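You operate a simulated robot arm through the tools that you are given. There is no shell and no other tool. Be economical: measure what you need, move in short steps, check, and stop when the job is done.

Carry out the task below with a simulated two-armed robot. There is one attempt and no reset: what you move stays moved.

## Task
Fetch the roller with the largest size on its label from the top of the skein bench and set it on the shelf under the cooker bench. Then push the drawer of the skein bench shut. Then screw the lid back on the red flask. Then take the green tin on the top of the fitting bench and put it away on the lower board of the steel shelf. Then switch the red brake lever off. Keep to this order. The red brake lever goes to its stop.

The check looks at the end state, three seconds after you hand in, the way a careful person would. Anything else that was tipped, shoved, dropped, spilled or broken makes it a failure. Lids that push on must go on centred and level and be pressed home; caps that screw on are set level and turned clockwise until they are tight.

## Robot
Two 7-joint arms with two-finger parallel grippers on one trunk, on a base that drives. Base frame: it is fixed to the floor where the robot stands at the start and does not move with it; the origin is under the middle of the robot, x ahead of it, y to its left, z up. Lengths are in mm, angles in rad, forces in N, time in s.
The left shoulder is at the start at [20, 170, 1178], the right one opposite. With the tool pointing down near the work surface each hand reaches from about 200 to 660 mm from the robot's upright axis, wherever it stands, measured 20 degrees to its own side. Places, roughly: drawer of the skein bench [600, -300, 700]; green tin [-1000, 6000, 750]; lower board of the steel shelf (22x52 cm) [-3120, 400, 520]; red brake lever [-4100, 100, 600]; red flask (15x10x30 cm) [300, 1200, 1000]; roller [750, 0, 750]; shelf under the cooker bench [-1400, -1800, 400]. Payload 3.8 kg a hand.
The TCP of each hand is the grasp point between the finger pads, 30 mm short of the fingertips. In the tool frame z runs along the fingers and y along their closing line. Largest opening 110 mm; finger width 20, thickness 10; the body of the gripper, 48 by 112 mm, starts 55 mm behind the TCP.
Orientation is that of the tool frame in the base frame, as [roll, pitch, yaw] about the fixed x, y, z axes, in that order (R = Rz(yaw) Ry(pitch) Rx(roll)). With the fingers straight down and closing along the base's y, the tool's x points along the base's -x, its y along +y and its z along -z.

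## Interface
- The arms move only by the tool servo_tool. It takes "left_rows", "right_rows" or both (then of equal length, played together; a hand with none holds still); each is text: rows parted by semicolons, each of 7 numbers parted by spaces: the turn, a rotation vector about the tool's x, y, z in rad, then the shift along the tool's x, y, z in mm, then the finger opening in mm, from 0 to 110. In form: wx wy wz tx ty tz claw; .... A call has 1 to 20 rows; each row shifts and turns the commanded pose from where the row before left it, along the tool's axes as they then stand. A row lasts 0.2 s, in which the tool goes at most 50 mm and 0.15 rad; a call with a longer step from one row to the next is refused whole, and so is a gripper value outside its range. A pose out of reach is approached as far as the arm can. The call stops where the force on the tool passes 40 N (or 10 N more than at its start, if that is more) or the arm is blocked; 0.2 s more then pass. The fingers move at their own pace (about 72 mm/s each) and stop on an object; they squeeze with about 29 N. The grip force told is the motor's: it shows also when the fingers shut on nothing. Time passes only in rows, and 0.2 s behind the last, so rows that do not move let the fingers close. The reply holds the time, the measured pose of the TCP, the force on the tool along the base axes, the opening and the grip force, in the units named above and with some noise, with the torque about the TCP (base axes, N m) and any sound that the robot's microphone picked up.
- Cameras (640 x 400 px; columns grow to the right, rows downward): "scene" is now at [99.9, 18.6, 1315]; the picture's right is [0.21, -0.98, 0.00], its down [-0.68, -0.15, -0.71] and it looks along [0.70, 0.15, -0.70] (base axes); focal length 214 px, centre (320, 200). "left" rides on the left gripper at [72, -17, -103] in its tool frame; the picture's right is [0.23, 0.97, 0.00], its down [-0.76, 0.18, -0.62] and it looks along [-0.61, 0.14, 0.78] (tool axes); focal length 222 px, centre (320, 200). "right" rides on the right gripper at [72, 17, -103] in its tool frame; the picture's right is [-0.23, 0.97, 0.00], its down [-0.76, -0.18, -0.62] and it looks along [-0.61, -0.14, 0.78] (tool axes); focal length 222 px, centre (320, 200). There is no depth. A picture from a camera that has moved, and an enlarged one, comes with that camera's place and axes in the base frame and with its lens.
- get_image(camera): a new picture of that camera. It takes no simulated time.
- raise_lower(by): slides the trunk up (or, below 0, down) by that many mm; the arms and the scene camera ride with it, the base frame stays. It gives what a move gives, with no picture.
- base_move(legs): drives the robot by 1 to 6 legs, each [ahead, turn to the left] in mm and rad, along the robot's own axes; the way and the turn of a leg run together, so that a leg with both is an arc; at most 1500 mm and 3.142 rad a leg. The arms and the cameras ride along, it lands a little off, and it stops where it bumps. It gives what a move gives.
- pan_tilt(pan, tilt): turns the head with the scene camera to pan (to the left, within 1.396 rad either way) and tilt (down, from -0.506 to 1.204), counted from straight ahead of the robot. It gives what a move gives.
- inspect(camera, box): a new picture of the part [left, top, right, bottom] of that camera's present view, enlarged. It takes no simulated time.
- hand_in(): hands the job in; it is judged then, once.

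Go step by step. Nothing tells you exact positions but the pictures and the camera data: compare them with the known pose of the tool, close in by small moves and look again before you grip or let go. The budget is 165 turns and 118 pictures, counting those below and the enlarged ones. Unless the task says otherwise, let go and move clear before handing in.

The tools are called after "Emit:" by a JSON object that holds its "api" and its "payload". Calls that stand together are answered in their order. servo_tool: Moves the arms, as the interface text tells. Its arguments: {"type":"object","properties":{"left_rows":{"type":"string"},"right_rows":{"type":"string"}},"required":[]} The other tools are called the same way: raise_lower (by) slides the trunk up or down; base_move (legs) drives the base; pan_tilt (pan, tilt) turns the head that bears the scene camera; get_image (camera) takes a picture; inspect (camera, box) takes an enlarged picture of a part of a camera's view; hand_in () hands the job in.

At the start:

```text
t: 0.0
left_ee_pos: [450.9, 181.9, 1107.0]
left_ee_rot: [3.141, 0.001, -3.141]
left_contact_force: [0.4, 0.1, -0.3]
left_wrist_torque: [0.01, 0.01, -0.02]
left_width: 110.0
left_grasp_force: 0.1
right_ee_pos: [495.3, -145.1, 1053.6]
right_ee_rot: [3.14, 0.001, -3.141]
right_contact_force: [0.9, -0.6, 0.1]
right_wrist_torque: [0.0, -0.02, 0.0]
right_width: 110.3
right_grasp_force: 0.1
trunk travel left (down, up): [-275.0, 295.0]
robot x, y, heading: [-2.9, -0.5, 0.001]
head pan, tilt: [0.213, 0.777]
```

scene: 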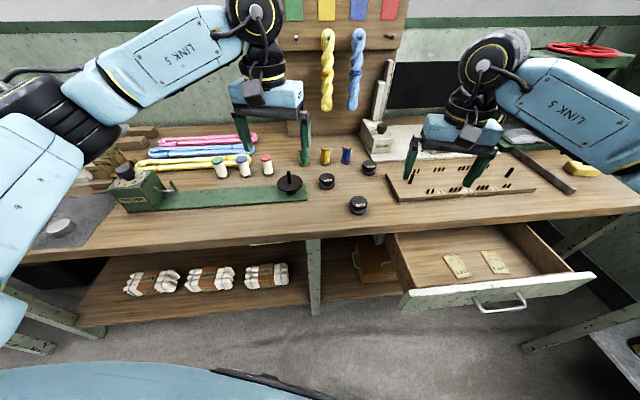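
right: 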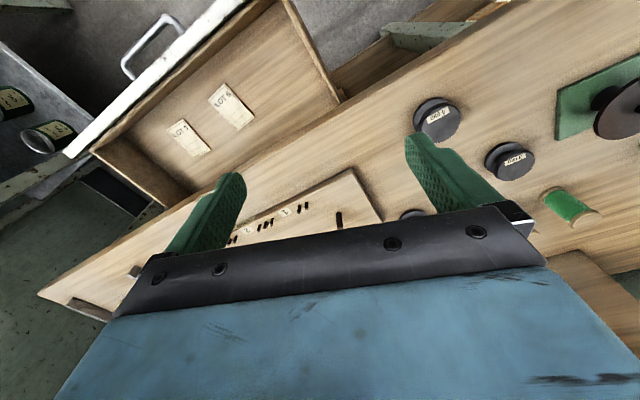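
left: 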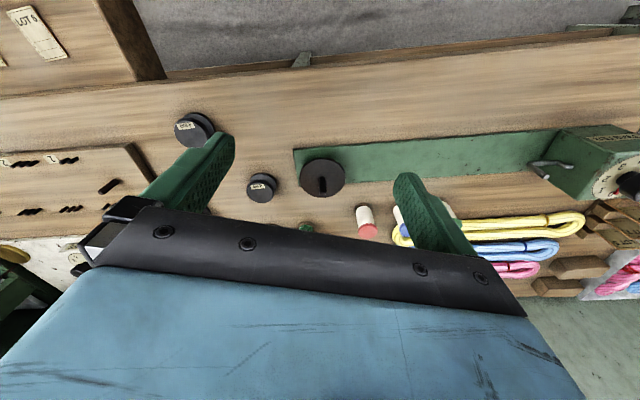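

The skein bench is ahead with three dark rollers near the middle and the drawer open on the right. I'll enlarge the rollers to read their labels.

Emit:
{"api": "inspect", "payload": {"camera": "right", "box": [390, 80, 550, 220]}}

Emit:
{"api": "inspect", "payload": {"camera": "scene", "box": [280, 130, 420, 220]}}

```text
2.86 times, centred on (470, 150) of right
camera zoom: at [423.3, -129.5, 1156.7], right [0.23, 0.97, 0.0], down [0.76, -0.18, 0.62], along [0.61, -0.14, -0.78], focal length 635 px, centre (-109, 343)
```

zoom: 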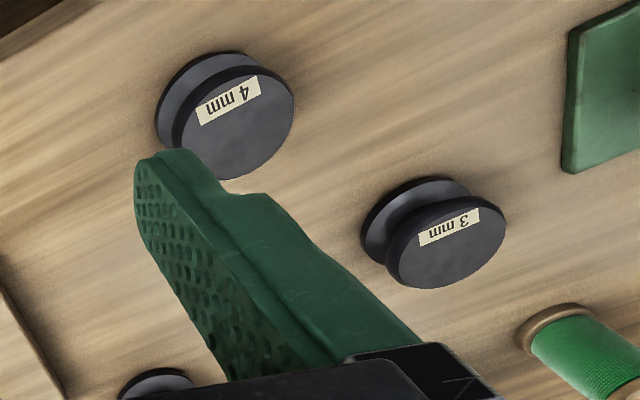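

```text
4.44 times, centred on (350, 175) of scene
camera zoom: at [99.9, 18.6, 1315.0], right [0.21, -0.98, 0.0], down [-0.68, -0.15, -0.71], along [0.7, 0.15, -0.7], focal length 953 px, centre (187, 311)
```

zoom: 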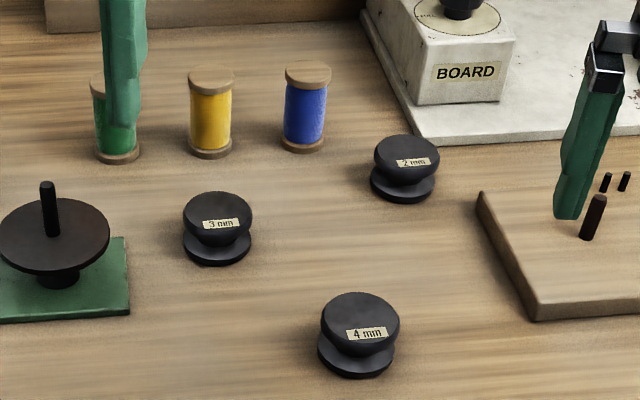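

The 4 mm roller is the largest; the two views put it at about (559, 0), with its top at about z 873 and the bench at about 838. I'll tilt the right hand 45° forward, so it can later reach under the cooker bench, and stop short of the roller.

Emit:
{"api": "servo_tool", "payload": {"right_rows": "0 -0.131 0 0 0 0 90; 0 -0.131 0 0 0 0 90; 0 -0.131 0 0 0 0 90; 0 -0.131 0 0 0 0 90; 0 -0.131 0 0 0 0 90; 0 -0.13 0 0 0 0 90; 0 0 0 18.2 29 14 90; 0 0 0 18.2 29 14 90; 0 0 0 18.2 29 14 90; 0 0 0 18.2 29 14 90; 0 0 0 18.2 29 14 90; 0 0 0 0 0 0 90"}}

Emit:
{"api": "get_image", "payload": {"camera": "right"}}

Emit:
{"api": "get_image", "payload": {"camera": "scene"}}

```text
t: 2.6
left_ee_pos: [450.7, 181.1, 1105.0]
left_ee_rot: [-3.14, -0.001, -3.141]
left_contact_force: [0.1, -0.4, -0.6]
left_wrist_torque: [0.01, 0.02, -0.03]
left_width: 110.0
left_grasp_force: 0.1
right_ee_pos: [480.5, -1.7, 940.9]
right_ee_rot: [3.14, 0.785, 3.141]
right_contact_force: [-0.4, -0.8, -0.5]
right_wrist_torque: [-0.02, 0.0, -0.02]
right_width: 90.1
right_grasp_force: 0.0
trunk travel left (down, up): [-275.0, 295.0]
robot x, y, heading: [-2.3, -0.0, -0.004]
head pan, tilt: [0.213, 0.777]
```

```text
112 pictures are left
camera right: at [356.7, 15.1, 961.7], right [0.16, 0.97, 0.16], down [0.1, -0.18, 0.98], along [0.98, -0.14, -0.12], focal length 222 px, centre (320, 200)
```

right: 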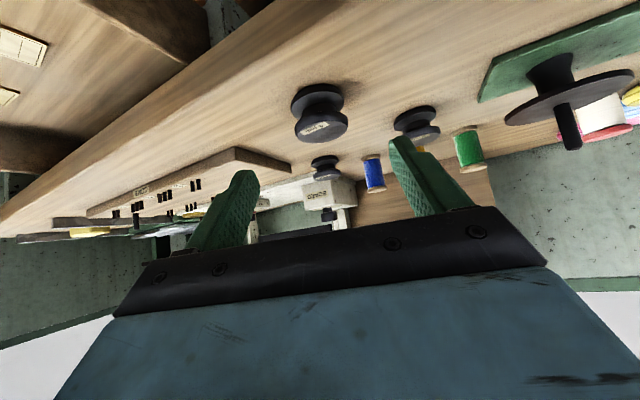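

```text
111 pictures are left
camera scene: at [99.8, 18.2, 1315.0], right [0.21, -0.98, 0.0], down [-0.68, -0.15, -0.71], along [0.7, 0.15, -0.7], focal length 214 px, centre (320, 200)
```

scene: 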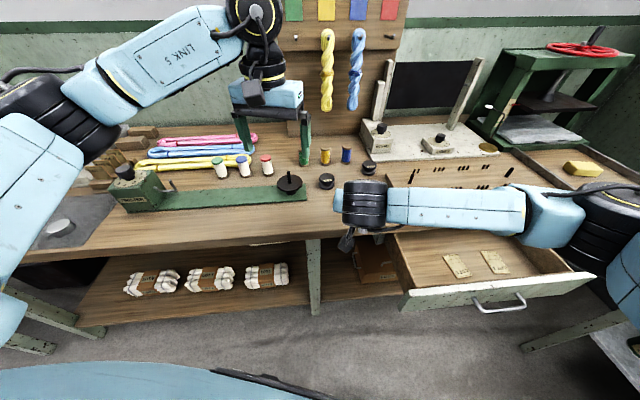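

The roller sits centred between the fingers at y about -2. I'll advance along the tool axis and close.

Emit:
{"api": "servo_tool", "payload": {"right_rows": "0 0 0 0 0 30 90; 0 0 0 0 0 30 90; 0 0 0 0 0 25 90; 0 0 0 0 0 13 90; 0 0 0 0 0 0 90"}}

Emit:
{"api": "get_image", "payload": {"camera": "right"}}

```text
t: 3.8
left_ee_pos: [451.6, 182.0, 1104.9]
left_ee_rot: [-3.141, 0.0, 3.142]
left_contact_force: [0.5, 0.0, -1.7]
left_wrist_torque: [0.01, -0.01, -0.01]
left_width: 109.9
left_grasp_force: 0.0
right_ee_pos: [550.2, -2.0, 869.8]
right_ee_rot: [3.141, 0.785, 3.141]
right_contact_force: [0.2, -0.4, 0.2]
right_wrist_torque: [0.0, 0.02, -0.01]
right_width: 90.1
right_grasp_force: 0.1
trunk travel left (down, up): [-275.0, 295.0]
robot x, y, heading: [2.4, 2.2, 0.0]
head pan, tilt: [0.213, 0.777]
```

```text
110 pictures are left
camera right: at [425.8, 15.4, 891.7], right [0.16, 0.97, 0.16], down [0.1, -0.18, 0.98], along [0.98, -0.14, -0.12], focal length 222 px, centre (320, 200)
```

right: 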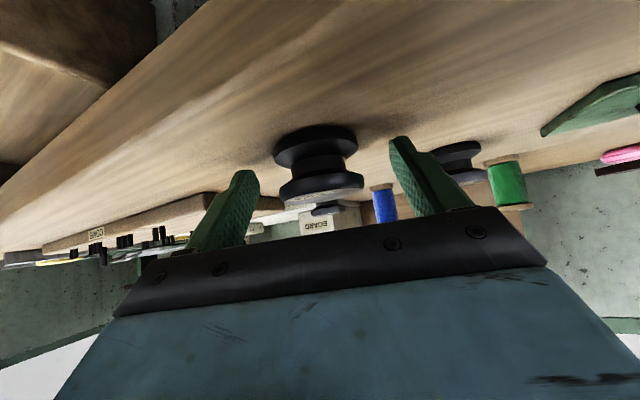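

Position matches. I'll close the fingers.

Emit:
{"api": "servo_tool", "payload": {"right_rows": "0 0 0 0 0 0 60; 0 0 0 0 0 0 45; 0 0 0 0 0 0 30; 0 0 0 0 0 0 20; 0 0 0 0 0 0 20"}}

Emit:
{"api": "get_image", "payload": {"camera": "right"}}

```text
t: 5.0
left_ee_pos: [451.9, 181.6, 1105.3]
left_ee_rot: [-3.142, 0.001, -3.141]
left_contact_force: [0.3, 0.4, -0.2]
left_wrist_torque: [0.0, 0.01, 0.01]
left_width: 110.1
left_grasp_force: 0.1
right_ee_pos: [550.7, -2.1, 870.9]
right_ee_rot: [3.141, 0.786, 3.141]
right_contact_force: [0.3, 0.2, 0.0]
right_wrist_torque: [-0.02, 0.0, 0.01]
right_width: 53.3
right_grasp_force: 29.0
trunk travel left (down, up): [-275.0, 295.0]
robot x, y, heading: [0.5, 1.4, -0.002]
head pan, tilt: [0.213, 0.777]
```

```text
109 pictures are left
camera right: at [425.7, 15.4, 891.9], right [0.16, 0.97, 0.16], down [0.1, -0.18, 0.98], along [0.98, -0.14, -0.12], focal length 222 px, centre (320, 200)
```

right: 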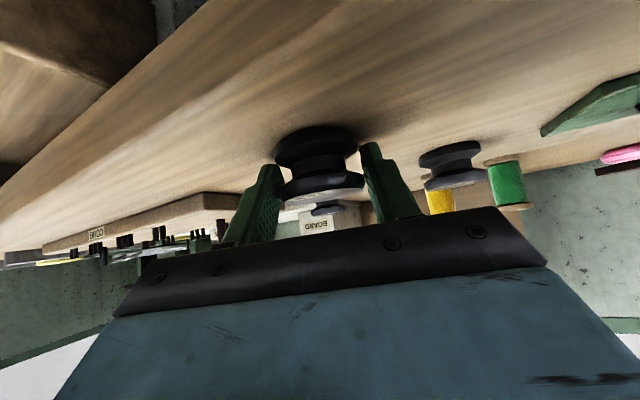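

Held at 53 mm. I'll lift and draw back toward the body.

Emit:
{"api": "servo_tool", "payload": {"right_rows": "0 0 0 -14 0 -14 20; 0 0 0 -28 0 -28 20; 0 0 0 -28 0 -28 20; 0 0 0 -28 0 -28 20; 0 0 0 0 0 -40 20; 0 0 0 0 0 -40 20; 0 0 0 0 -20 -40 20; 0 0 0 10 -30 -30 20; 0 0 0 10 -30 -30 20; 0 0 0 0 -30 0 20"}}

Emit:
{"api": "get_image", "payload": {"camera": "right"}}

```text
t: 7.2
left_ee_pos: [451.2, 180.7, 1104.6]
left_ee_rot: [3.14, -0.002, -3.141]
left_contact_force: [-0.7, -0.1, 1.0]
left_wrist_torque: [0.04, -0.03, 0.0]
left_width: 109.8
left_grasp_force: 0.0
right_ee_pos: [407.9, -111.7, 1121.5]
right_ee_rot: [3.141, 0.787, 3.141]
right_contact_force: [-0.8, 0.3, -0.6]
right_wrist_torque: [0.03, -0.01, -0.01]
right_width: 53.1
right_grasp_force: 28.7
trunk travel left (down, up): [-275.0, 295.0]
robot x, y, heading: [-2.2, -2.8, -0.004]
head pan, tilt: [0.213, 0.777]
```

```text
108 pictures are left
camera right: at [283.9, -95.3, 1143.3], right [0.16, 0.97, 0.16], down [0.1, -0.18, 0.98], along [0.98, -0.14, -0.12], focal length 222 px, centre (320, 200)
```

right: 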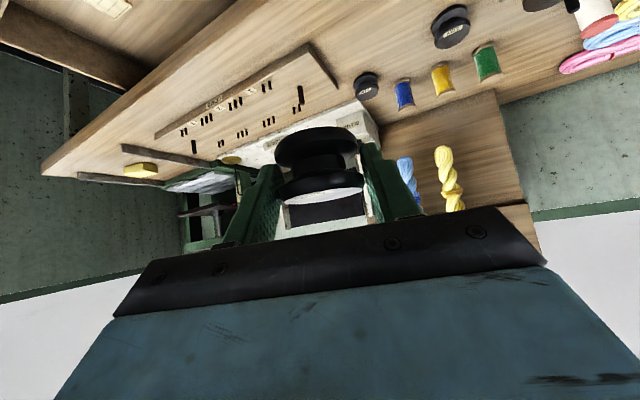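

The roller is secure. I'll back off and turn right so I can see the cooker bench.

Emit:
{"api": "base_move", "payload": {"legs": [[-300, 0], [0, -1.57]]}}

Emit:
{"api": "pan_tilt", "payload": {"pan": -0.7, "tilt": 0.35}}

Emit:
{"api": "get_image", "payload": {"camera": "scene"}}

```text
t: 13.0
left_ee_pos: [-105.0, -445.8, 1105.2]
left_ee_rot: [3.141, 0.001, 1.605]
left_contact_force: [0.0, 0.4, 0.0]
left_wrist_torque: [0.0, 0.02, 0.0]
left_width: 110.0
left_grasp_force: 0.1
right_ee_pos: [-399.0, -412.5, 1123.6]
right_ee_rot: [-3.141, 0.786, 1.604]
right_contact_force: [0.5, 0.9, -0.8]
right_wrist_torque: [0.01, -0.04, 0.0]
right_width: 53.4
right_grasp_force: 29.5
trunk travel left (down, up): [-275.0, 295.0]
robot x, y, heading: [-301.0, 0.7, -1.537]
head pan, tilt: [0.213, 0.777]
```

```text
t: 14.2
left_ee_pos: [-105.2, -446.3, 1105.3]
left_ee_rot: [-3.14, -0.001, 1.602]
left_contact_force: [-0.2, -0.2, 1.6]
left_wrist_torque: [0.02, -0.02, 0.04]
left_width: 109.9
left_grasp_force: 0.1
right_ee_pos: [-397.4, -412.2, 1122.1]
right_ee_rot: [3.141, 0.783, 1.605]
right_contact_force: [0.1, -1.1, -0.2]
right_wrist_torque: [-0.01, -0.01, 0.04]
right_width: 53.4
right_grasp_force: 28.6
trunk travel left (down, up): [-275.0, 295.0]
robot x, y, heading: [-302.8, 1.1, -1.537]
head pan, tilt: [-0.7, 0.351]
```

```text
107 pictures are left
camera scene: at [-359.4, -93.3, 1352.7], right [-0.79, 0.62, 0.0], down [0.21, 0.27, -0.94], along [-0.58, -0.74, -0.34], focal length 214 px, centre (320, 200)
```

scene: 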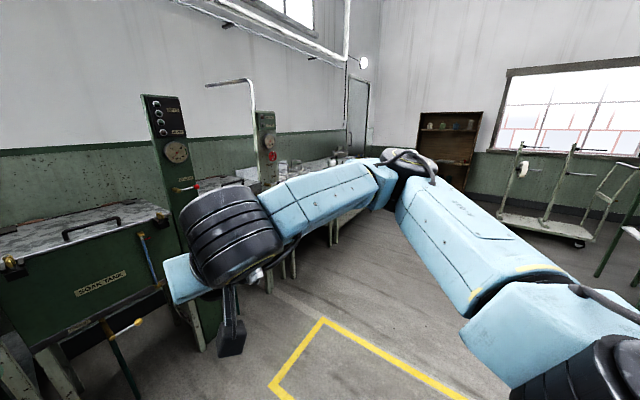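

There's a soak tank to the left and a bench further along that wall, with clear floor between. I'll drive toward (-1400, -800) and look again.

Emit:
{"api": "base_move", "payload": {"legs": [[0, -0.95], [900, 0], [0, 0.92]]}}

Emit:
{"api": "pan_tilt", "payload": {"pan": -0.2, "tilt": 0.5}}

Emit:
{"api": "get_image", "payload": {"camera": "scene"}}

```text
t: 23.8
left_ee_pos: [-837.2, -991.1, 1104.9]
left_ee_rot: [3.141, 0.001, 1.573]
left_contact_force: [0.0, -0.3, 0.1]
left_wrist_torque: [0.0, 0.02, 0.02]
left_width: 109.9
left_grasp_force: 0.1
right_ee_pos: [-1130.2, -949.8, 1122.5]
right_ee_rot: [-3.141, 0.787, 1.573]
right_contact_force: [0.1, 0.0, 0.2]
right_wrist_torque: [-0.01, -0.01, 0.0]
right_width: 52.2
right_grasp_force: 28.6
trunk travel left (down, up): [-275.0, 295.0]
robot x, y, heading: [-1019.9, -544.4, -1.566]
head pan, tilt: [-0.7, 0.351]
```

```text
t: 24.7
left_ee_pos: [-837.5, -992.2, 1105.7]
left_ee_rot: [-3.141, 0.002, 1.571]
left_contact_force: [0.7, -0.5, 0.6]
left_wrist_torque: [-0.02, 0.03, 0.01]
left_width: 109.7
left_grasp_force: 0.1
right_ee_pos: [-1130.0, -949.1, 1120.7]
right_ee_rot: [-3.142, 0.787, 1.572]
right_contact_force: [0.1, -0.4, -0.2]
right_wrist_torque: [0.02, -0.04, 0.01]
right_width: 52.1
right_grasp_force: 29.3
trunk travel left (down, up): [-275.0, 295.0]
robot x, y, heading: [-1020.2, -542.4, -1.573]
head pan, tilt: [-0.201, 0.499]
```

```text
106 pictures are left
camera scene: at [-1038.8, -650.3, 1339.1], right [-0.98, 0.2, 0.0], down [0.1, 0.47, -0.88], along [-0.17, -0.86, -0.48], focal length 214 px, centre (320, 200)
```

scene: 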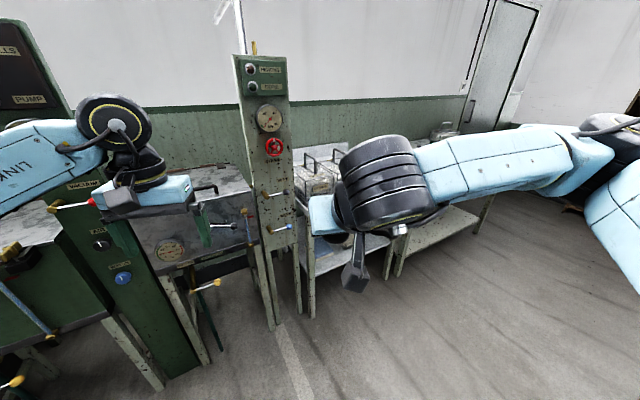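

A bench with a lower shelf stands right of the gauge post, but the arm blocks it. I'll look with the right hand camera, which is now nearly level.

Emit:
{"api": "get_image", "payload": {"camera": "right"}}

Emit:
{"api": "inspect", "payload": {"camera": "scene", "box": [220, 120, 520, 320]}}

```text
105 pictures are left
camera right: at [-1112.5, -826.0, 1143.3], right [0.97, -0.16, 0.16], down [-0.18, -0.1, 0.98], along [-0.14, -0.98, -0.12], focal length 222 px, centre (320, 200)
```

right: 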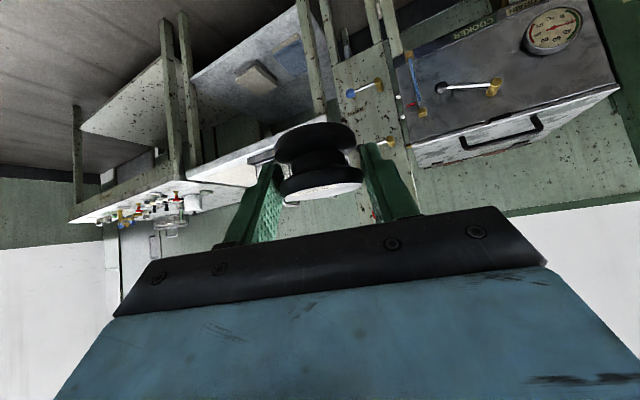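

```text
2.00 times, centred on (370, 220) of scene
camera zoom: at [-1038.8, -650.3, 1339.1], right [-0.98, 0.2, 0.0], down [0.1, 0.47, -0.88], along [-0.17, -0.86, -0.48], focal length 429 px, centre (220, 160)
```

zoom: 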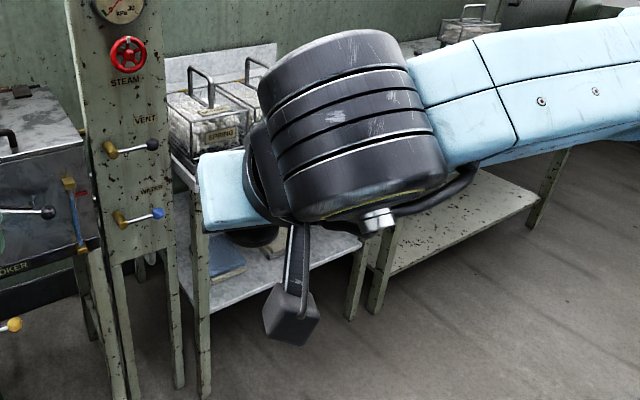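

By triangulation the first bench's shelf, the one carrying a sheet and a small box, is at about (-1450, -1750), which matches the target. I'll drive up in front of it.

Emit:
{"api": "base_move", "payload": {"legs": [[0, -0.8], [380, 0], [0, 0.8]]}}

Emit:
{"api": "servo_tool", "payload": {"right_rows": "0 0 0 25 -10 25 20; 0 0 0 25 -10 25 20; 0 0 0 25 0 25 20; 0 0 0 25 0 25 20; 0 0 0 25 0 25 20; 0 0 0 25 0 25 20; 0 0 0 25 0 25 20; 0 0 0 25 0 25 20"}}

Emit:
{"api": "get_image", "payload": {"camera": "right"}}

Emit:
{"api": "get_image", "payload": {"camera": "scene"}}

```text
t: 31.3
left_ee_pos: [-1109.8, -1255.6, 1105.8]
left_ee_rot: [-3.141, -0.002, 1.568]
left_contact_force: [0.1, 0.3, 0.5]
left_wrist_torque: [0.0, 0.0, -0.02]
left_width: 109.9
left_grasp_force: 0.0
right_ee_pos: [-1401.5, -1212.2, 1121.3]
right_ee_rot: [-3.141, 0.785, 1.569]
right_contact_force: [0.3, 1.1, -0.9]
right_wrist_torque: [0.05, 0.03, -0.02]
right_width: 49.6
right_grasp_force: 29.4
trunk travel left (down, up): [-275.0, 295.0]
robot x, y, heading: [-1288.6, -802.7, -1.574]
head pan, tilt: [-0.201, 0.499]
```

```text
t: 33.1
left_ee_pos: [-1109.0, -1256.4, 1104.9]
left_ee_rot: [-3.14, 0.0, 1.568]
left_contact_force: [-0.2, -0.3, -0.2]
left_wrist_torque: [0.02, -0.02, -0.05]
left_width: 109.9
left_grasp_force: 0.0
right_ee_pos: [-1419.8, -1212.6, 839.1]
right_ee_rot: [-3.141, 0.787, 1.571]
right_contact_force: [0.6, -0.2, -0.7]
right_wrist_torque: [-0.01, -0.01, 0.02]
right_width: 50.0
right_grasp_force: 28.5
trunk travel left (down, up): [-275.0, 295.0]
robot x, y, heading: [-1288.1, -803.2, -1.573]
head pan, tilt: [-0.201, 0.499]
```

```text
103 pictures are left
camera right: at [-1402.6, -1088.8, 860.3], right [0.97, -0.16, 0.16], down [-0.18, -0.1, 0.98], along [-0.14, -0.98, -0.12], focal length 222 px, centre (320, 200)
```

right: 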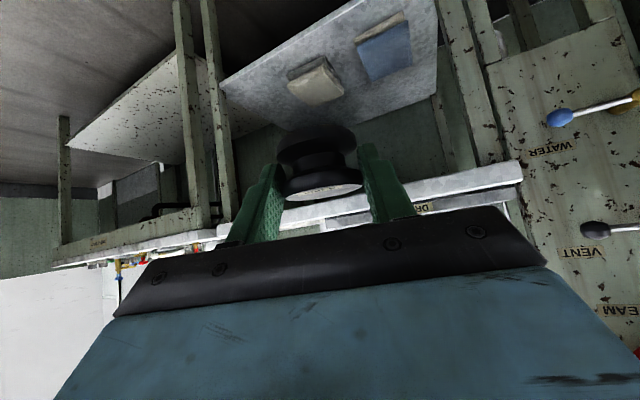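

```text
102 pictures are left
camera scene: at [-1308.8, -913.3, 1339.1], right [-0.98, 0.2, 0.0], down [0.1, 0.47, -0.88], along [-0.18, -0.86, -0.48], focal length 214 px, centre (320, 200)
```

scene: 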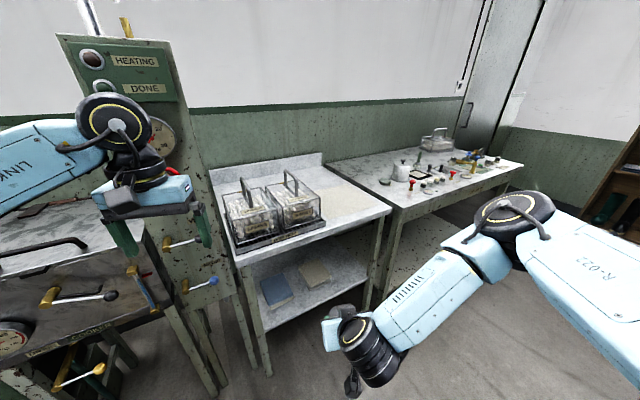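

The grip width has drifted from 53 to 50 mm, so I'll check how the roller sits before going on.

Emit:
{"api": "inspect", "payload": {"camera": "right", "box": [240, 110, 420, 230]}}

Emit:
{"api": "inspect", "payload": {"camera": "scene", "box": [220, 150, 440, 300]}}

```text
3.33 times, centred on (330, 170) of right
camera zoom: at [-1402.6, -1088.8, 860.3], right [0.97, -0.16, 0.16], down [-0.18, -0.1, 0.98], along [-0.14, -0.98, -0.12], focal length 740 px, centre (287, 300)
```

zoom: 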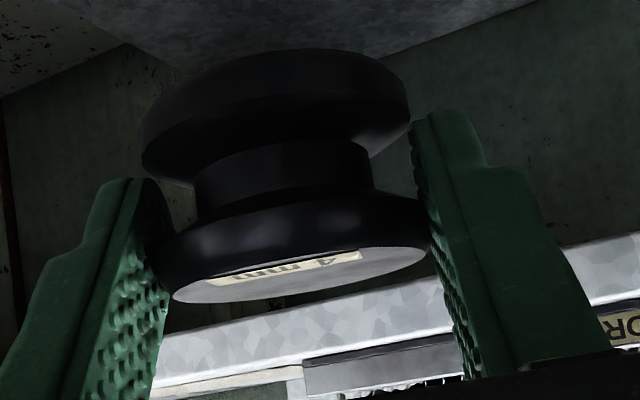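

```text
2.67 times, centred on (330, 225) of scene
camera zoom: at [-1308.8, -913.3, 1339.1], right [-0.98, 0.2, 0.0], down [0.1, 0.47, -0.88], along [-0.18, -0.86, -0.48], focal length 572 px, centre (293, 133)
```

zoom: 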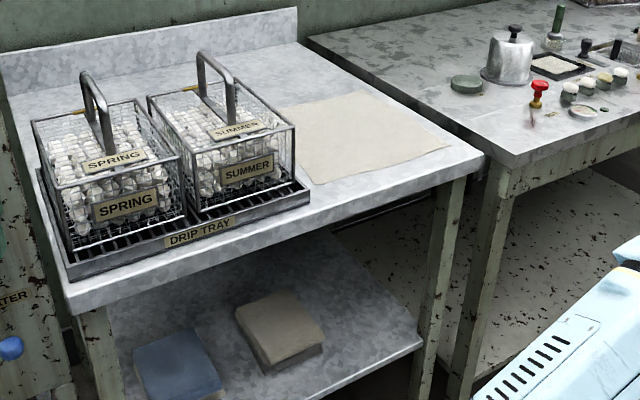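

The roller has crept about 10 mm outward along the fingers while driving. I'll tip the hand so the fingers point slightly upward for the drive, which lets gravity hold the roller in, and tuck the left arm up and back.

Emit:
{"api": "servo_tool", "payload": {"right_rows": "0 -0.12 0 0 0 0 20; 0 -0.12 0 0 0 0 20; 0 -0.12 0 0 0 0 20; 0 -0.12 0 0 0 0 20; 0 -0.12 0 0 0 0 20; 0 -0.12 0 0 0 0 20; 0 -0.12 0 0 0 0 20; 0 -0.12 0 0 0 0 20; 0 -0.12 0 0 0 0 20; 0 -0.12 0 0 0 0 20; 0 -0.12 0 0 0 0 20", "left_rows": "0 0 0 0 0 -25 110; 0 0 0 0 0 -25 110; 0 0 0 15 0 -25 110; 0 0 0 15 0 -25 110; 0 0 0 20 0 -25 110; 0 0 0 20 0 -25 110; 0 0 0 20 0 -25 110; 0 0 0 20 0 -25 110; 0 0 0 20 0 -25 110; 0 0 0 20 0 -25 110; 0 0 0 20 0 0 110"}}

Emit:
{"api": "get_image", "payload": {"camera": "right"}}

```text
t: 35.5
left_ee_pos: [-1106.4, -1085.5, 1356.8]
left_ee_rot: [3.141, 0.0, 1.57]
left_contact_force: [0.5, -0.4, -0.4]
left_wrist_torque: [-0.03, 0.01, -0.02]
left_width: 110.0
left_grasp_force: 0.1
right_ee_pos: [-1236.1, -1298.4, 1089.0]
right_ee_rot: [0.015, 1.063, -1.572]
right_contact_force: [-0.2, 0.8, 0.5]
right_wrist_torque: [0.04, 0.0, -0.02]
right_width: 49.8
right_grasp_force: 28.7
right hand out of reach, approached as far as the arm can: row 1, 2, 3, 4, 5, 6, 7, 8, 9, 10, 11
trunk travel left (down, up): [-275.0, 295.0]
robot x, y, heading: [-1290.1, -804.8, -1.57]
head pan, tilt: [-0.201, 0.499]
```

```text
99 pictures are left
camera right: at [-1216.8, -1244.4, 975.6], right [0.97, 0.1, 0.2], down [-0.17, 0.92, 0.36], along [-0.15, -0.39, 0.91], focal length 222 px, centre (320, 200)
```

right: 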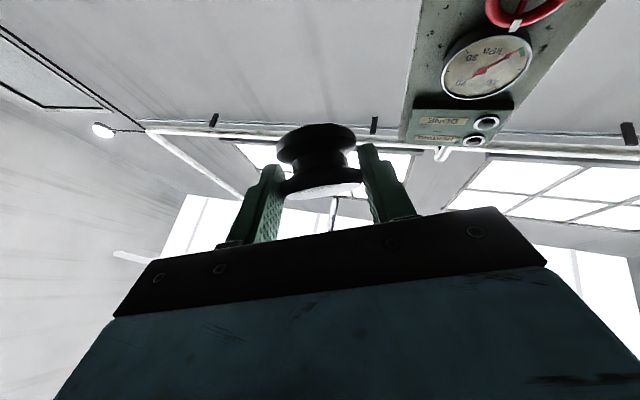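

The fingers now point about 29° up, so the roller should settle inward as I drive. I'll go to a point square-on to the angled bench, 200 mm further back than the working spot.

Emit:
{"api": "base_move", "payload": {"legs": [[0, -1.136], [472, 0], [0, 1.46]]}}

Emit:
{"api": "get_image", "payload": {"camera": "right"}}

Emit:
{"api": "get_image", "payload": {"camera": "scene"}}

```text
t: 44.7
left_ee_pos: [-1467.6, -1213.0, 1356.7]
left_ee_rot: [3.142, 0.0, 1.862]
left_contact_force: [0.1, -0.9, 0.7]
left_wrist_torque: [-0.03, 0.0, 0.03]
left_width: 110.2
left_grasp_force: 0.0
right_ee_pos: [-1525.2, -1455.3, 1088.3]
right_ee_rot: [0.015, 1.068, -1.276]
right_contact_force: [-0.3, -0.2, -0.4]
right_wrist_torque: [0.0, 0.0, -0.01]
right_width: 49.9
right_grasp_force: 28.8
trunk travel left (down, up): [-275.0, 295.0]
robot x, y, heading: [-1721.8, -998.1, -1.279]
head pan, tilt: [-0.201, 0.499]
```

```text
98 pictures are left
camera right: at [-1524.2, -1397.4, 975.3], right [0.9, 0.38, 0.21], down [-0.43, 0.83, 0.36], along [-0.03, -0.42, 0.91], focal length 222 px, centre (320, 200)
```

right: 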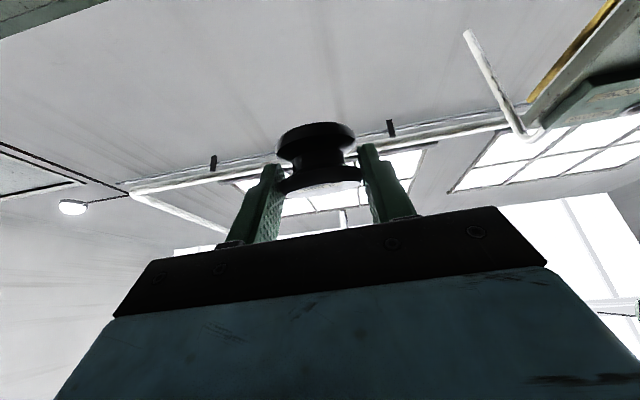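

```text
97 pictures are left
camera scene: at [-1708.8, -1106.3, 1339.1], right [-1.0, -0.09, 0.0], down [-0.04, 0.48, -0.88], along [0.08, -0.87, -0.48], focal length 214 px, centre (320, 200)
```

scene: 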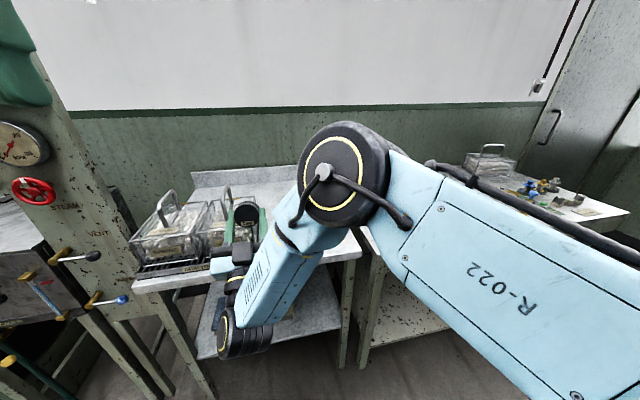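

No further slip. I'll turn the hand back to 45° down well clear of the bench edge, then lower the trunk.

Emit:
{"api": "servo_tool", "payload": {"right_rows": "0 0.12 0 0 0 0 20; 0 0.12 0 0 0 0 20; 0 0.12 0 0 0 0 20; 0 0.12 0 0 0 0 20; 0 0.12 0 0 0 0 20; 0 0.12 0 0 0 0 20; 0 0.12 0 0 0 0 20; 0 0.12 0 0 0 0 20; 0 0.12 0 0 0 0 20; 0 0.12 0 0 0 0 20; 0 0.12 0 0 0 0 20; 0 0 0 0 0 0 20; 0 0 0 0 0 0 20"}}

Emit:
{"api": "get_image", "payload": {"camera": "right"}}

```text
t: 47.5
left_ee_pos: [-1465.7, -1213.6, 1356.0]
left_ee_rot: [-3.141, 0.0, 1.863]
left_contact_force: [-0.5, 0.2, -0.4]
left_wrist_torque: [0.0, -0.01, 0.0]
left_width: 110.1
left_grasp_force: 0.1
right_ee_pos: [-1526.0, -1454.9, 1087.9]
right_ee_rot: [3.132, 0.754, 1.845]
right_contact_force: [-0.1, -0.3, -0.5]
right_wrist_torque: [0.01, 0.03, 0.0]
right_width: 49.7
right_grasp_force: 29.1
trunk travel left (down, up): [-275.0, 295.0]
robot x, y, heading: [-1725.3, -1000.1, -1.273]
head pan, tilt: [-0.201, 0.499]
```

```text
96 pictures are left
camera right: at [-1544.2, -1332.3, 1114.3], right [0.98, 0.11, 0.16], down [-0.14, -0.18, 0.97], along [0.14, -0.98, -0.16], focal length 222 px, centre (320, 200)
```

right: 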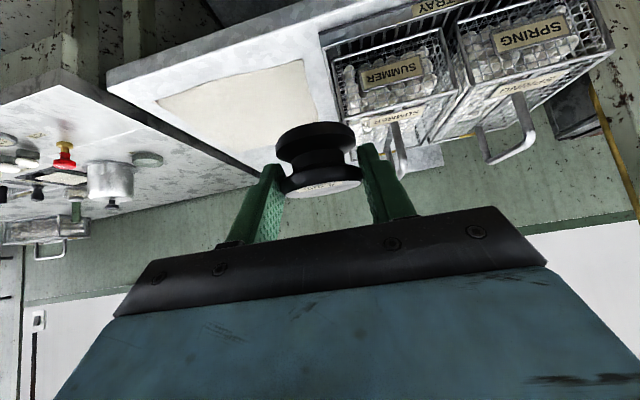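

Pose restored with the roller level. Next I'll move the hand back, right and down, clear of the bench, and then lower the trunk.

Emit:
{"api": "servo_tool", "payload": {"right_rows": "0 -0.03 0 25 -23.7 -15 20; 0 0 0 29 -23.7 5 20; 0 0 0 29.7 -23.7 15 20; 0 0 0 29.7 -23.7 15 20; 0 0 0 29.7 -23.7 18 20; 0 0 0 29.7 -23.7 18 20; 0 0 0 29.7 -23.7 18 20; 0 0 0 29.7 -23.7 18 20; 0 0 0 0 0 0 20"}}

Emit:
{"api": "raise_lower", "payload": {"by": -270}}

Emit:
{"api": "get_image", "payload": {"camera": "right"}}

Emit:
{"api": "get_image", "payload": {"camera": "scene"}}

```text
t: 49.5
left_ee_pos: [-1466.2, -1213.5, 1354.3]
left_ee_rot: [-3.141, 0.0, 1.865]
left_contact_force: [-0.1, -0.3, -0.2]
left_wrist_torque: [-0.01, 0.0, 0.02]
left_width: 109.7
left_grasp_force: 0.0
right_ee_pos: [-1734.4, -1413.1, 858.9]
right_ee_rot: [3.13, 0.786, 1.845]
right_contact_force: [0.3, -0.3, 0.3]
right_wrist_torque: [0.01, 0.0, 0.02]
right_width: 49.8
right_grasp_force: 29.3
trunk travel left (down, up): [-275.0, 295.0]
robot x, y, heading: [-1727.3, -998.9, -1.276]
head pan, tilt: [-0.201, 0.499]
```

```text
t: 52.3
left_ee_pos: [-1466.0, -1214.2, 1086.1]
left_ee_rot: [-3.141, 0.001, 1.866]
left_contact_force: [-0.7, -0.6, -0.1]
left_wrist_torque: [0.0, -0.02, -0.01]
left_width: 110.0
left_grasp_force: 0.1
right_ee_pos: [-1735.6, -1412.5, 590.3]
right_ee_rot: [3.131, 0.785, 1.845]
right_contact_force: [-0.2, -0.9, -0.6]
right_wrist_torque: [0.03, 0.0, -0.04]
right_width: 49.9
right_grasp_force: 28.3
trunk travel left (down, up): [-5.0, 565.0]
robot x, y, heading: [-1723.4, -999.5, -1.276]
head pan, tilt: [-0.201, 0.499]
```

```text
95 pictures are left
camera right: at [-1752.5, -1289.0, 611.6], right [0.98, 0.12, 0.17], down [-0.15, -0.15, 0.98], along [0.14, -0.98, -0.13], focal length 222 px, centre (320, 200)
```

right: 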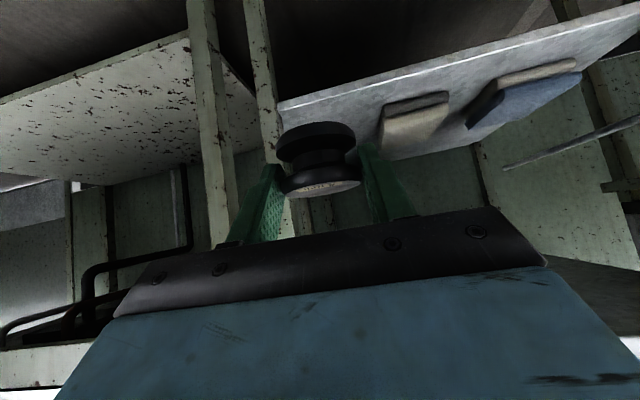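

```text
94 pictures are left
camera scene: at [-1709.0, -1106.3, 1069.2], right [-1.0, -0.09, 0.0], down [-0.04, 0.48, -0.88], along [0.08, -0.87, -0.48], focal length 214 px, centre (320, 200)
```

scene: 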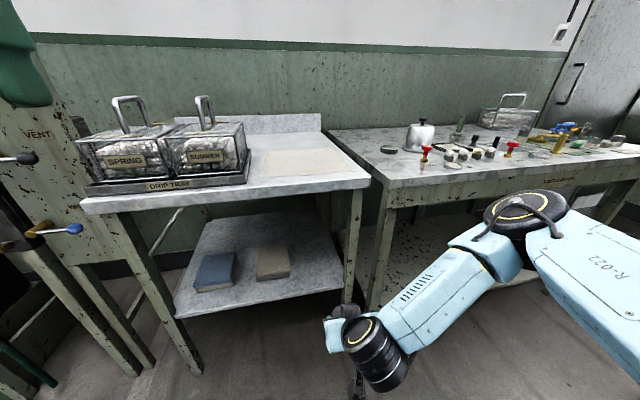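

The shelf's front right corner is at about (-1742, -1659, 377), and the free strip runs about 190 mm from the leg to the tan cloth. I'll drive forward 177 mm and check the grip.

Emit:
{"api": "base_move", "payload": {"legs": [[177, 0]]}}

Emit:
{"api": "get_image", "payload": {"camera": "right"}}

Emit:
{"api": "get_image", "payload": {"camera": "scene"}}

```text
t: 53.8
left_ee_pos: [-1414.7, -1383.1, 1085.8]
left_ee_rot: [-3.141, -0.001, 1.864]
left_contact_force: [0.3, 1.0, 0.9]
left_wrist_torque: [0.01, 0.0, -0.02]
left_width: 109.9
left_grasp_force: 0.0
right_ee_pos: [-1683.6, -1581.2, 589.8]
right_ee_rot: [3.13, 0.785, 1.842]
right_contact_force: [1.2, 0.4, -0.6]
right_wrist_torque: [0.03, -0.03, -0.01]
right_width: 50.0
right_grasp_force: 29.4
trunk travel left (down, up): [-5.0, 565.0]
robot x, y, heading: [-1671.8, -1167.1, -1.282]
head pan, tilt: [-0.201, 0.499]
```

```text
93 pictures are left
camera right: at [-1701.7, -1458.2, 611.4], right [0.98, 0.11, 0.17], down [-0.15, -0.15, 0.98], along [0.14, -0.98, -0.13], focal length 222 px, centre (320, 200)
```

right: 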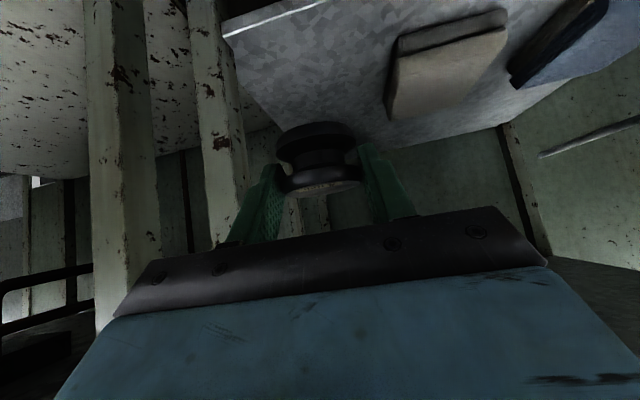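

```text
92 pictures are left
camera scene: at [-1658.0, -1275.8, 1069.0], right [-1.0, -0.09, 0.0], down [-0.04, 0.48, -0.88], along [0.08, -0.87, -0.48], focal length 214 px, centre (320, 200)
```

scene: 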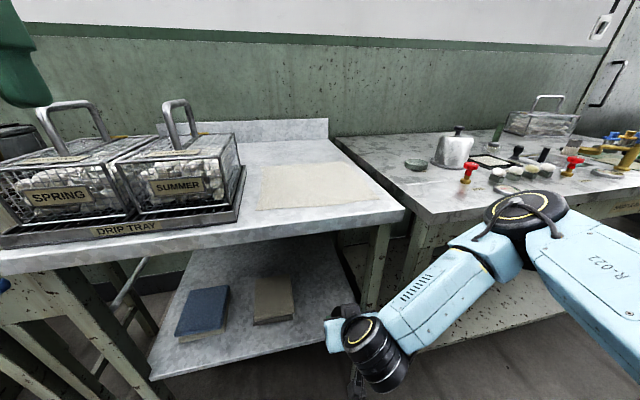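

Grip unchanged at 50 mm. I'll move in over the free strip and down to about 100 mm above contact.

Emit:
{"api": "servo_tool", "payload": {"right_rows": "0 0 0 -5 4 30 20; 0 0 0 -5 4 30 20; 0 0 0 -5 4 30 20; 0 0 0 -5 3 30 20; 0 0 0 0 3 30 20; 0 0 0 0 0 11 20; 0 0 0 0 0 0 20"}}

Emit:
{"api": "get_image", "payload": {"camera": "right"}}

Emit:
{"api": "get_image", "payload": {"camera": "scene"}}

```text
t: 55.4
left_ee_pos: [-1415.9, -1384.4, 1086.7]
left_ee_rot: [3.14, -0.001, 1.86]
left_contact_force: [-0.6, 0.4, -0.1]
left_wrist_torque: [0.0, 0.01, 0.01]
left_width: 110.0
left_grasp_force: 0.1
right_ee_pos: [-1629.9, -1700.2, 491.5]
right_ee_rot: [3.132, 0.783, 1.843]
right_contact_force: [0.3, 0.2, -0.7]
right_wrist_torque: [0.0, -0.01, -0.03]
right_width: 49.7
right_grasp_force: 29.0
trunk travel left (down, up): [-5.0, 565.0]
robot x, y, heading: [-1668.8, -1163.8, -1.277]
head pan, tilt: [-0.201, 0.499]
```

```text
91 pictures are left
camera right: at [-1648.7, -1576.1, 512.3], right [0.98, 0.11, 0.17], down [-0.15, -0.15, 0.98], along [0.14, -0.98, -0.13], focal length 222 px, centre (320, 200)
```

right: 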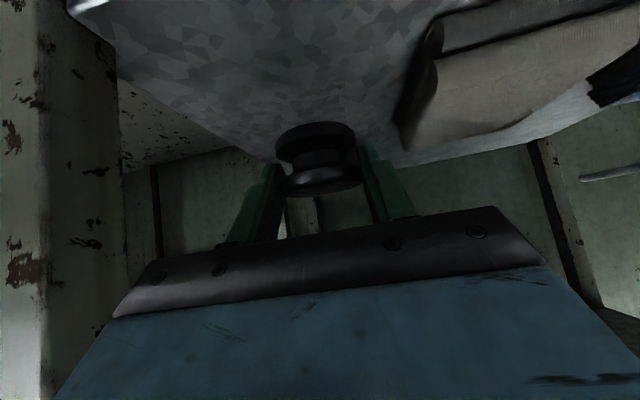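

```text
90 pictures are left
camera scene: at [-1658.0, -1275.5, 1069.1], right [-1.0, -0.09, 0.0], down [-0.04, 0.48, -0.88], along [0.08, -0.87, -0.48], focal length 214 px, centre (320, 200)
```

scene: 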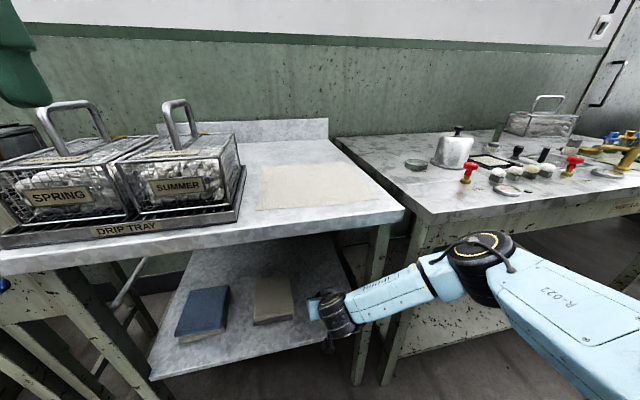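

Lined up over clear shelf. Lowering straight down 62 mm.

Emit:
{"api": "servo_tool", "payload": {"right_rows": "0 0 0 11 0 11 20; 0 0 0 11 0 11 20; 0 0 0 11 0 11 20; 0 0 0 11 0 11 20; 0 0 0 0 0 0 20"}}

Emit:
{"api": "inspect", "payload": {"camera": "right", "box": [220, 60, 460, 220]}}

```text
t: 56.6
left_ee_pos: [-1415.3, -1384.3, 1085.2]
left_ee_rot: [3.142, 0.0, 1.863]
left_contact_force: [0.6, 0.4, -0.7]
left_wrist_torque: [0.0, 0.03, 0.01]
left_width: 110.1
left_grasp_force: 0.0
right_ee_pos: [-1630.8, -1700.3, 428.2]
right_ee_rot: [3.13, 0.787, 1.843]
right_contact_force: [-0.3, -0.4, -0.4]
right_wrist_torque: [0.02, -0.02, -0.02]
right_width: 49.4
right_grasp_force: 28.8
trunk travel left (down, up): [-5.0, 565.0]
robot x, y, heading: [-1672.6, -1166.9, -1.278]
head pan, tilt: [-0.201, 0.499]
```

```text
2.50 times, centred on (340, 140) of right
camera zoom: at [-1648.2, -1576.3, 448.9], right [0.98, 0.11, 0.17], down [-0.15, -0.15, 0.98], along [0.14, -0.98, -0.13], focal length 555 px, centre (270, 350)
```

zoom: 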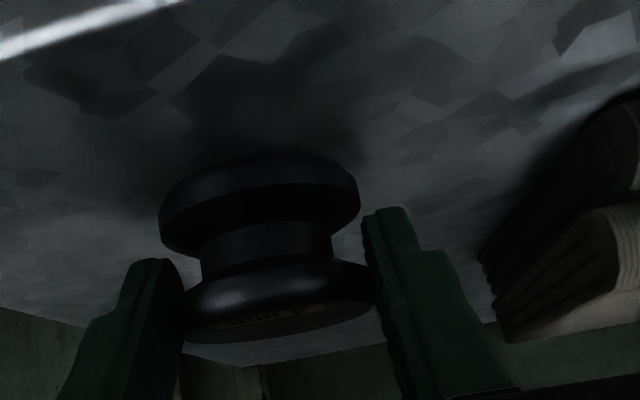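

Still clear by roughly 10–15 mm. I'll continue in fine steps until I feel contact.

Emit:
{"api": "servo_tool", "payload": {"right_rows": "0 0 0 1.5 0 1.5 20; 0 0 0 1.5 0 1.5 20; 0 0 0 1.5 0 1.5 20; 0 0 0 1.5 0 1.5 20; 0 0 0 1.5 0 1.5 20"}}

```text
t: 57.8
left_ee_pos: [-1416.1, -1382.8, 1086.8]
left_ee_rot: [3.14, -0.001, 1.863]
left_contact_force: [-0.1, 1.0, 0.5]
left_wrist_torque: [-0.01, 0.0, 0.02]
left_width: 110.2
left_grasp_force: 0.0
right_ee_pos: [-1630.2, -1700.0, 416.9]
right_ee_rot: [3.131, 0.784, 1.843]
right_contact_force: [-0.9, -0.2, -1.1]
right_wrist_torque: [0.01, -0.01, 0.02]
right_width: 49.8
right_grasp_force: 29.1
trunk travel left (down, up): [-5.0, 565.0]
robot x, y, heading: [-1668.4, -1163.4, -1.28]
head pan, tilt: [-0.201, 0.499]
```

Emit:
{"api": "servo_tool", "payload": {"right_rows": "0 0 0 1 0 1 20; 0 0 0 1 0 1 20; 0 0 0 1 0 1 20"}}

Emit:
{"api": "inspect", "payload": {"camera": "right", "box": [220, 60, 460, 220]}}

```text
t: 58.6
left_ee_pos: [-1415.1, -1381.6, 1087.1]
left_ee_rot: [-3.141, 0.002, 1.862]
left_contact_force: [-0.2, -0.4, 0.1]
left_wrist_torque: [-0.01, -0.03, 0.0]
left_width: 110.1
left_grasp_force: 0.1
right_ee_pos: [-1628.7, -1701.7, 415.4]
right_ee_rot: [3.133, 0.791, 1.843]
right_contact_force: [-2.0, 4.0, 16.6]
right_wrist_torque: [-0.43, 0.1, -0.07]
right_width: 50.0
right_grasp_force: 28.6
trunk travel left (down, up): [-5.0, 565.0]
robot x, y, heading: [-1672.2, -1164.3, -1.276]
head pan, tilt: [-0.201, 0.499]
```

```text
2.50 times, centred on (340, 140) of right
camera zoom: at [-1647.5, -1576.6, 436.5], right [0.98, 0.11, 0.17], down [-0.15, -0.14, 0.98], along [0.14, -0.98, -0.12], focal length 555 px, centre (270, 350)
```

zoom: 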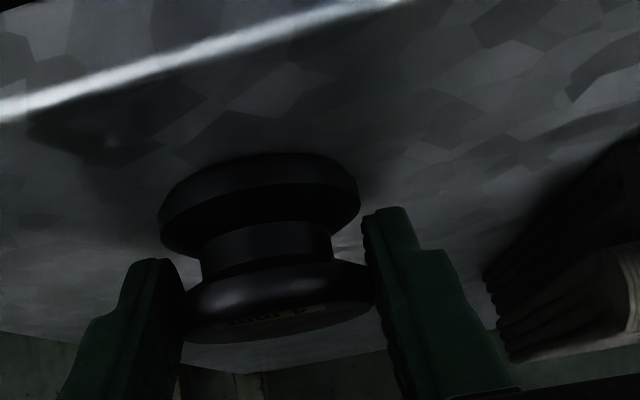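

Contact force of 16 N acts just ahead of the TCP, at the roller, so it's standing on the shelf. I'll relax the push, open, and draw straight back along the fingers.

Emit:
{"api": "servo_tool", "payload": {"right_rows": "0 0 0 -1.2 0 -1.2 20; 0 0 0 0 0 0 56; 0 0 0 0 0 0 64; 0 0 0 0 0 0 76; 0 0 0 0 0 0 80; 0 0 0 0 0 0 80"}}

Emit:
{"api": "get_image", "payload": {"camera": "right"}}

```text
t: 60.0
left_ee_pos: [-1415.0, -1382.7, 1085.7]
left_ee_rot: [-3.141, -0.001, 1.861]
left_contact_force: [-1.2, 0.7, 0.3]
left_wrist_torque: [0.03, -0.02, 0.03]
left_width: 109.8
left_grasp_force: 0.2
right_ee_pos: [-1630.9, -1700.1, 415.5]
right_ee_rot: [3.131, 0.784, 1.843]
right_contact_force: [0.2, 0.0, -0.1]
right_wrist_torque: [-0.01, 0.0, 0.01]
right_width: 80.0
right_grasp_force: 0.0
trunk travel left (down, up): [-5.0, 565.0]
robot x, y, heading: [-1675.7, -1169.0, -1.279]
head pan, tilt: [-0.201, 0.499]
```

```text
87 pictures are left
camera right: at [-1648.1, -1575.6, 436.3], right [0.98, 0.11, 0.17], down [-0.15, -0.15, 0.98], along [0.14, -0.98, -0.13], focal length 222 px, centre (320, 200)
```

right: 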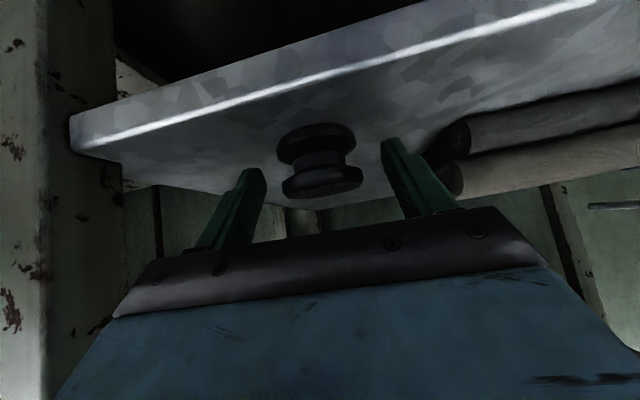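

Released and standing. I'll withdraw the hand along the fingers and then straight back.

Emit:
{"api": "servo_tool", "payload": {"right_rows": "0 0 0 0 0 -20 80; 0 0 0 0 0 -30 80; 0 0 0 0 0 -40 80; 0 0 0 0 0 -40 80; 0 0 0 0 0 -40 80; 0 0 0 0 0 -40 80; 0 0 0 0 0 -20 80; 0 0 0 0 0 0 80"}}

Emit:
{"api": "get_image", "payload": {"camera": "right"}}

Emit:
{"api": "inspect", "payload": {"camera": "scene", "box": [140, 220, 460, 400]}}

```text
t: 61.8
left_ee_pos: [-1415.4, -1383.2, 1086.0]
left_ee_rot: [-3.141, 0.001, 1.862]
left_contact_force: [0.0, 0.4, -0.3]
left_wrist_torque: [-0.01, 0.03, 0.02]
left_width: 109.8
left_grasp_force: 0.1
right_ee_pos: [-1678.5, -1544.3, 577.9]
right_ee_rot: [3.132, 0.785, 1.843]
right_contact_force: [0.0, 0.1, -0.1]
right_wrist_torque: [-0.01, 0.01, -0.02]
right_width: 80.0
right_grasp_force: 0.0
trunk travel left (down, up): [-5.0, 565.0]
robot x, y, heading: [-1672.9, -1164.7, -1.281]
head pan, tilt: [-0.201, 0.499]
```

```text
86 pictures are left
camera right: at [-1694.6, -1419.4, 599.0], right [0.98, 0.11, 0.17], down [-0.15, -0.15, 0.98], along [0.14, -0.98, -0.13], focal length 222 px, centre (320, 200)
```

right: 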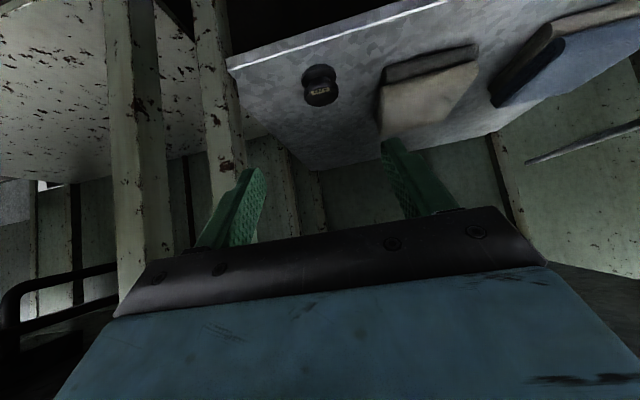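

```text
2.00 times, centred on (300, 310) of scene
camera zoom: at [-1658.0, -1275.5, 1069.1], right [-1.0, -0.09, 0.0], down [-0.04, 0.48, -0.88], along [0.08, -0.87, -0.48], focal length 429 px, centre (360, -20)
```

zoom: 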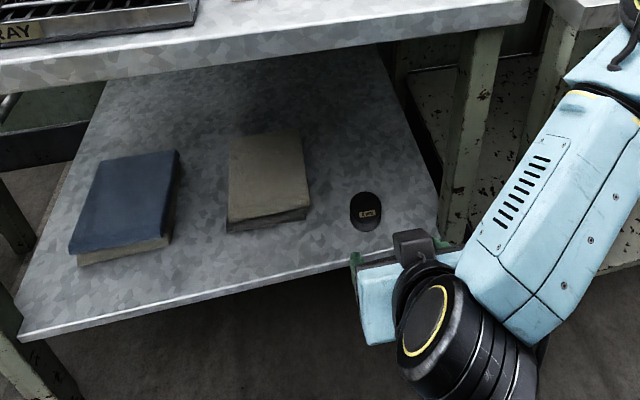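

The roller stands on the cooker bench shelf. Next is the drawer: I'll back off, raise the trunk a little, and drive to a spot in front of it. The skein bench is angled about 0.29 rad.

Emit:
{"api": "base_move", "payload": {"legs": [[-260, 0], [0, 1.56], [1300, 0]]}}

Emit:
{"api": "raise_lower", "payload": {"by": 150}}

Emit:
{"api": "pan_tilt", "payload": {"pan": -0.1, "tilt": 0.5}}

Emit:
{"api": "get_image", "payload": {"camera": "scene"}}

```text
t: 73.5
left_ee_pos: [-295.2, -281.7, 1086.3]
left_ee_rot: [3.141, 0.001, -2.839]
left_contact_force: [-0.2, 0.2, -0.2]
left_wrist_torque: [0.04, 0.0, 0.01]
left_width: 109.9
left_grasp_force: 0.1
right_ee_pos: [-131.8, -542.5, 578.2]
right_ee_rot: [3.13, 0.783, -2.86]
right_contact_force: [-0.5, -0.2, 0.7]
right_wrist_torque: [-0.02, -0.01, -0.02]
right_width: 79.9
right_grasp_force: 0.0
trunk travel left (down, up): [-5.0, 565.0]
robot x, y, heading: [-506.7, -539.6, 0.299]
head pan, tilt: [-0.201, 0.499]
```

```text
t: 75.3
left_ee_pos: [-295.4, -281.9, 1235.7]
left_ee_rot: [-3.14, 0.001, -2.84]
left_contact_force: [0.3, 0.5, -0.7]
left_wrist_torque: [-0.01, 0.02, 0.0]
left_width: 110.1
left_grasp_force: 0.1
right_ee_pos: [-131.9, -542.8, 727.2]
right_ee_rot: [3.131, 0.784, -2.861]
right_contact_force: [-0.4, -0.4, -0.5]
right_wrist_torque: [0.02, -0.06, -0.01]
right_width: 79.9
right_grasp_force: 0.1
trunk travel left (down, up): [-155.0, 415.0]
robot x, y, heading: [-513.1, -539.7, 0.301]
head pan, tilt: [-0.201, 0.499]
```

```text
t: 76.0
left_ee_pos: [-296.0, -281.8, 1235.3]
left_ee_rot: [3.141, -0.001, -2.84]
left_contact_force: [0.3, -0.2, -0.4]
left_wrist_torque: [0.01, 0.0, -0.03]
left_width: 109.9
left_grasp_force: 0.0
right_ee_pos: [-133.2, -542.3, 727.1]
right_ee_rot: [3.133, 0.784, -2.862]
right_contact_force: [0.4, 0.5, -0.1]
right_wrist_torque: [-0.01, -0.01, -0.01]
right_width: 79.7
right_grasp_force: 0.0
trunk travel left (down, up): [-155.0, 415.0]
robot x, y, heading: [-511.0, -540.9, 0.302]
head pan, tilt: [-0.099, 0.499]
```

```text
84 pictures are left
camera scene: at [-401.6, -514.3, 1219.1], right [0.2, -0.98, 0.0], down [-0.47, -0.1, -0.88], along [0.86, 0.18, -0.48], focal length 214 px, centre (320, 200)
```

scene: 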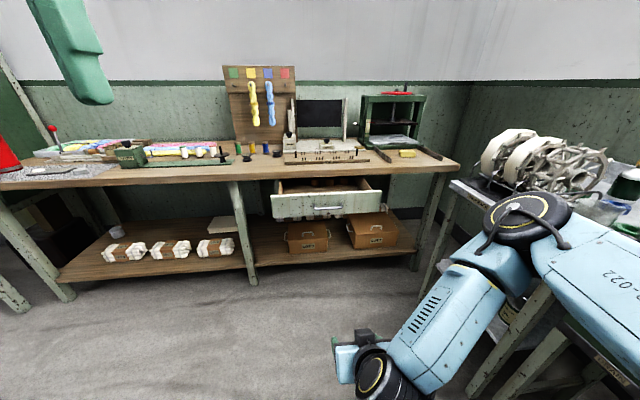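

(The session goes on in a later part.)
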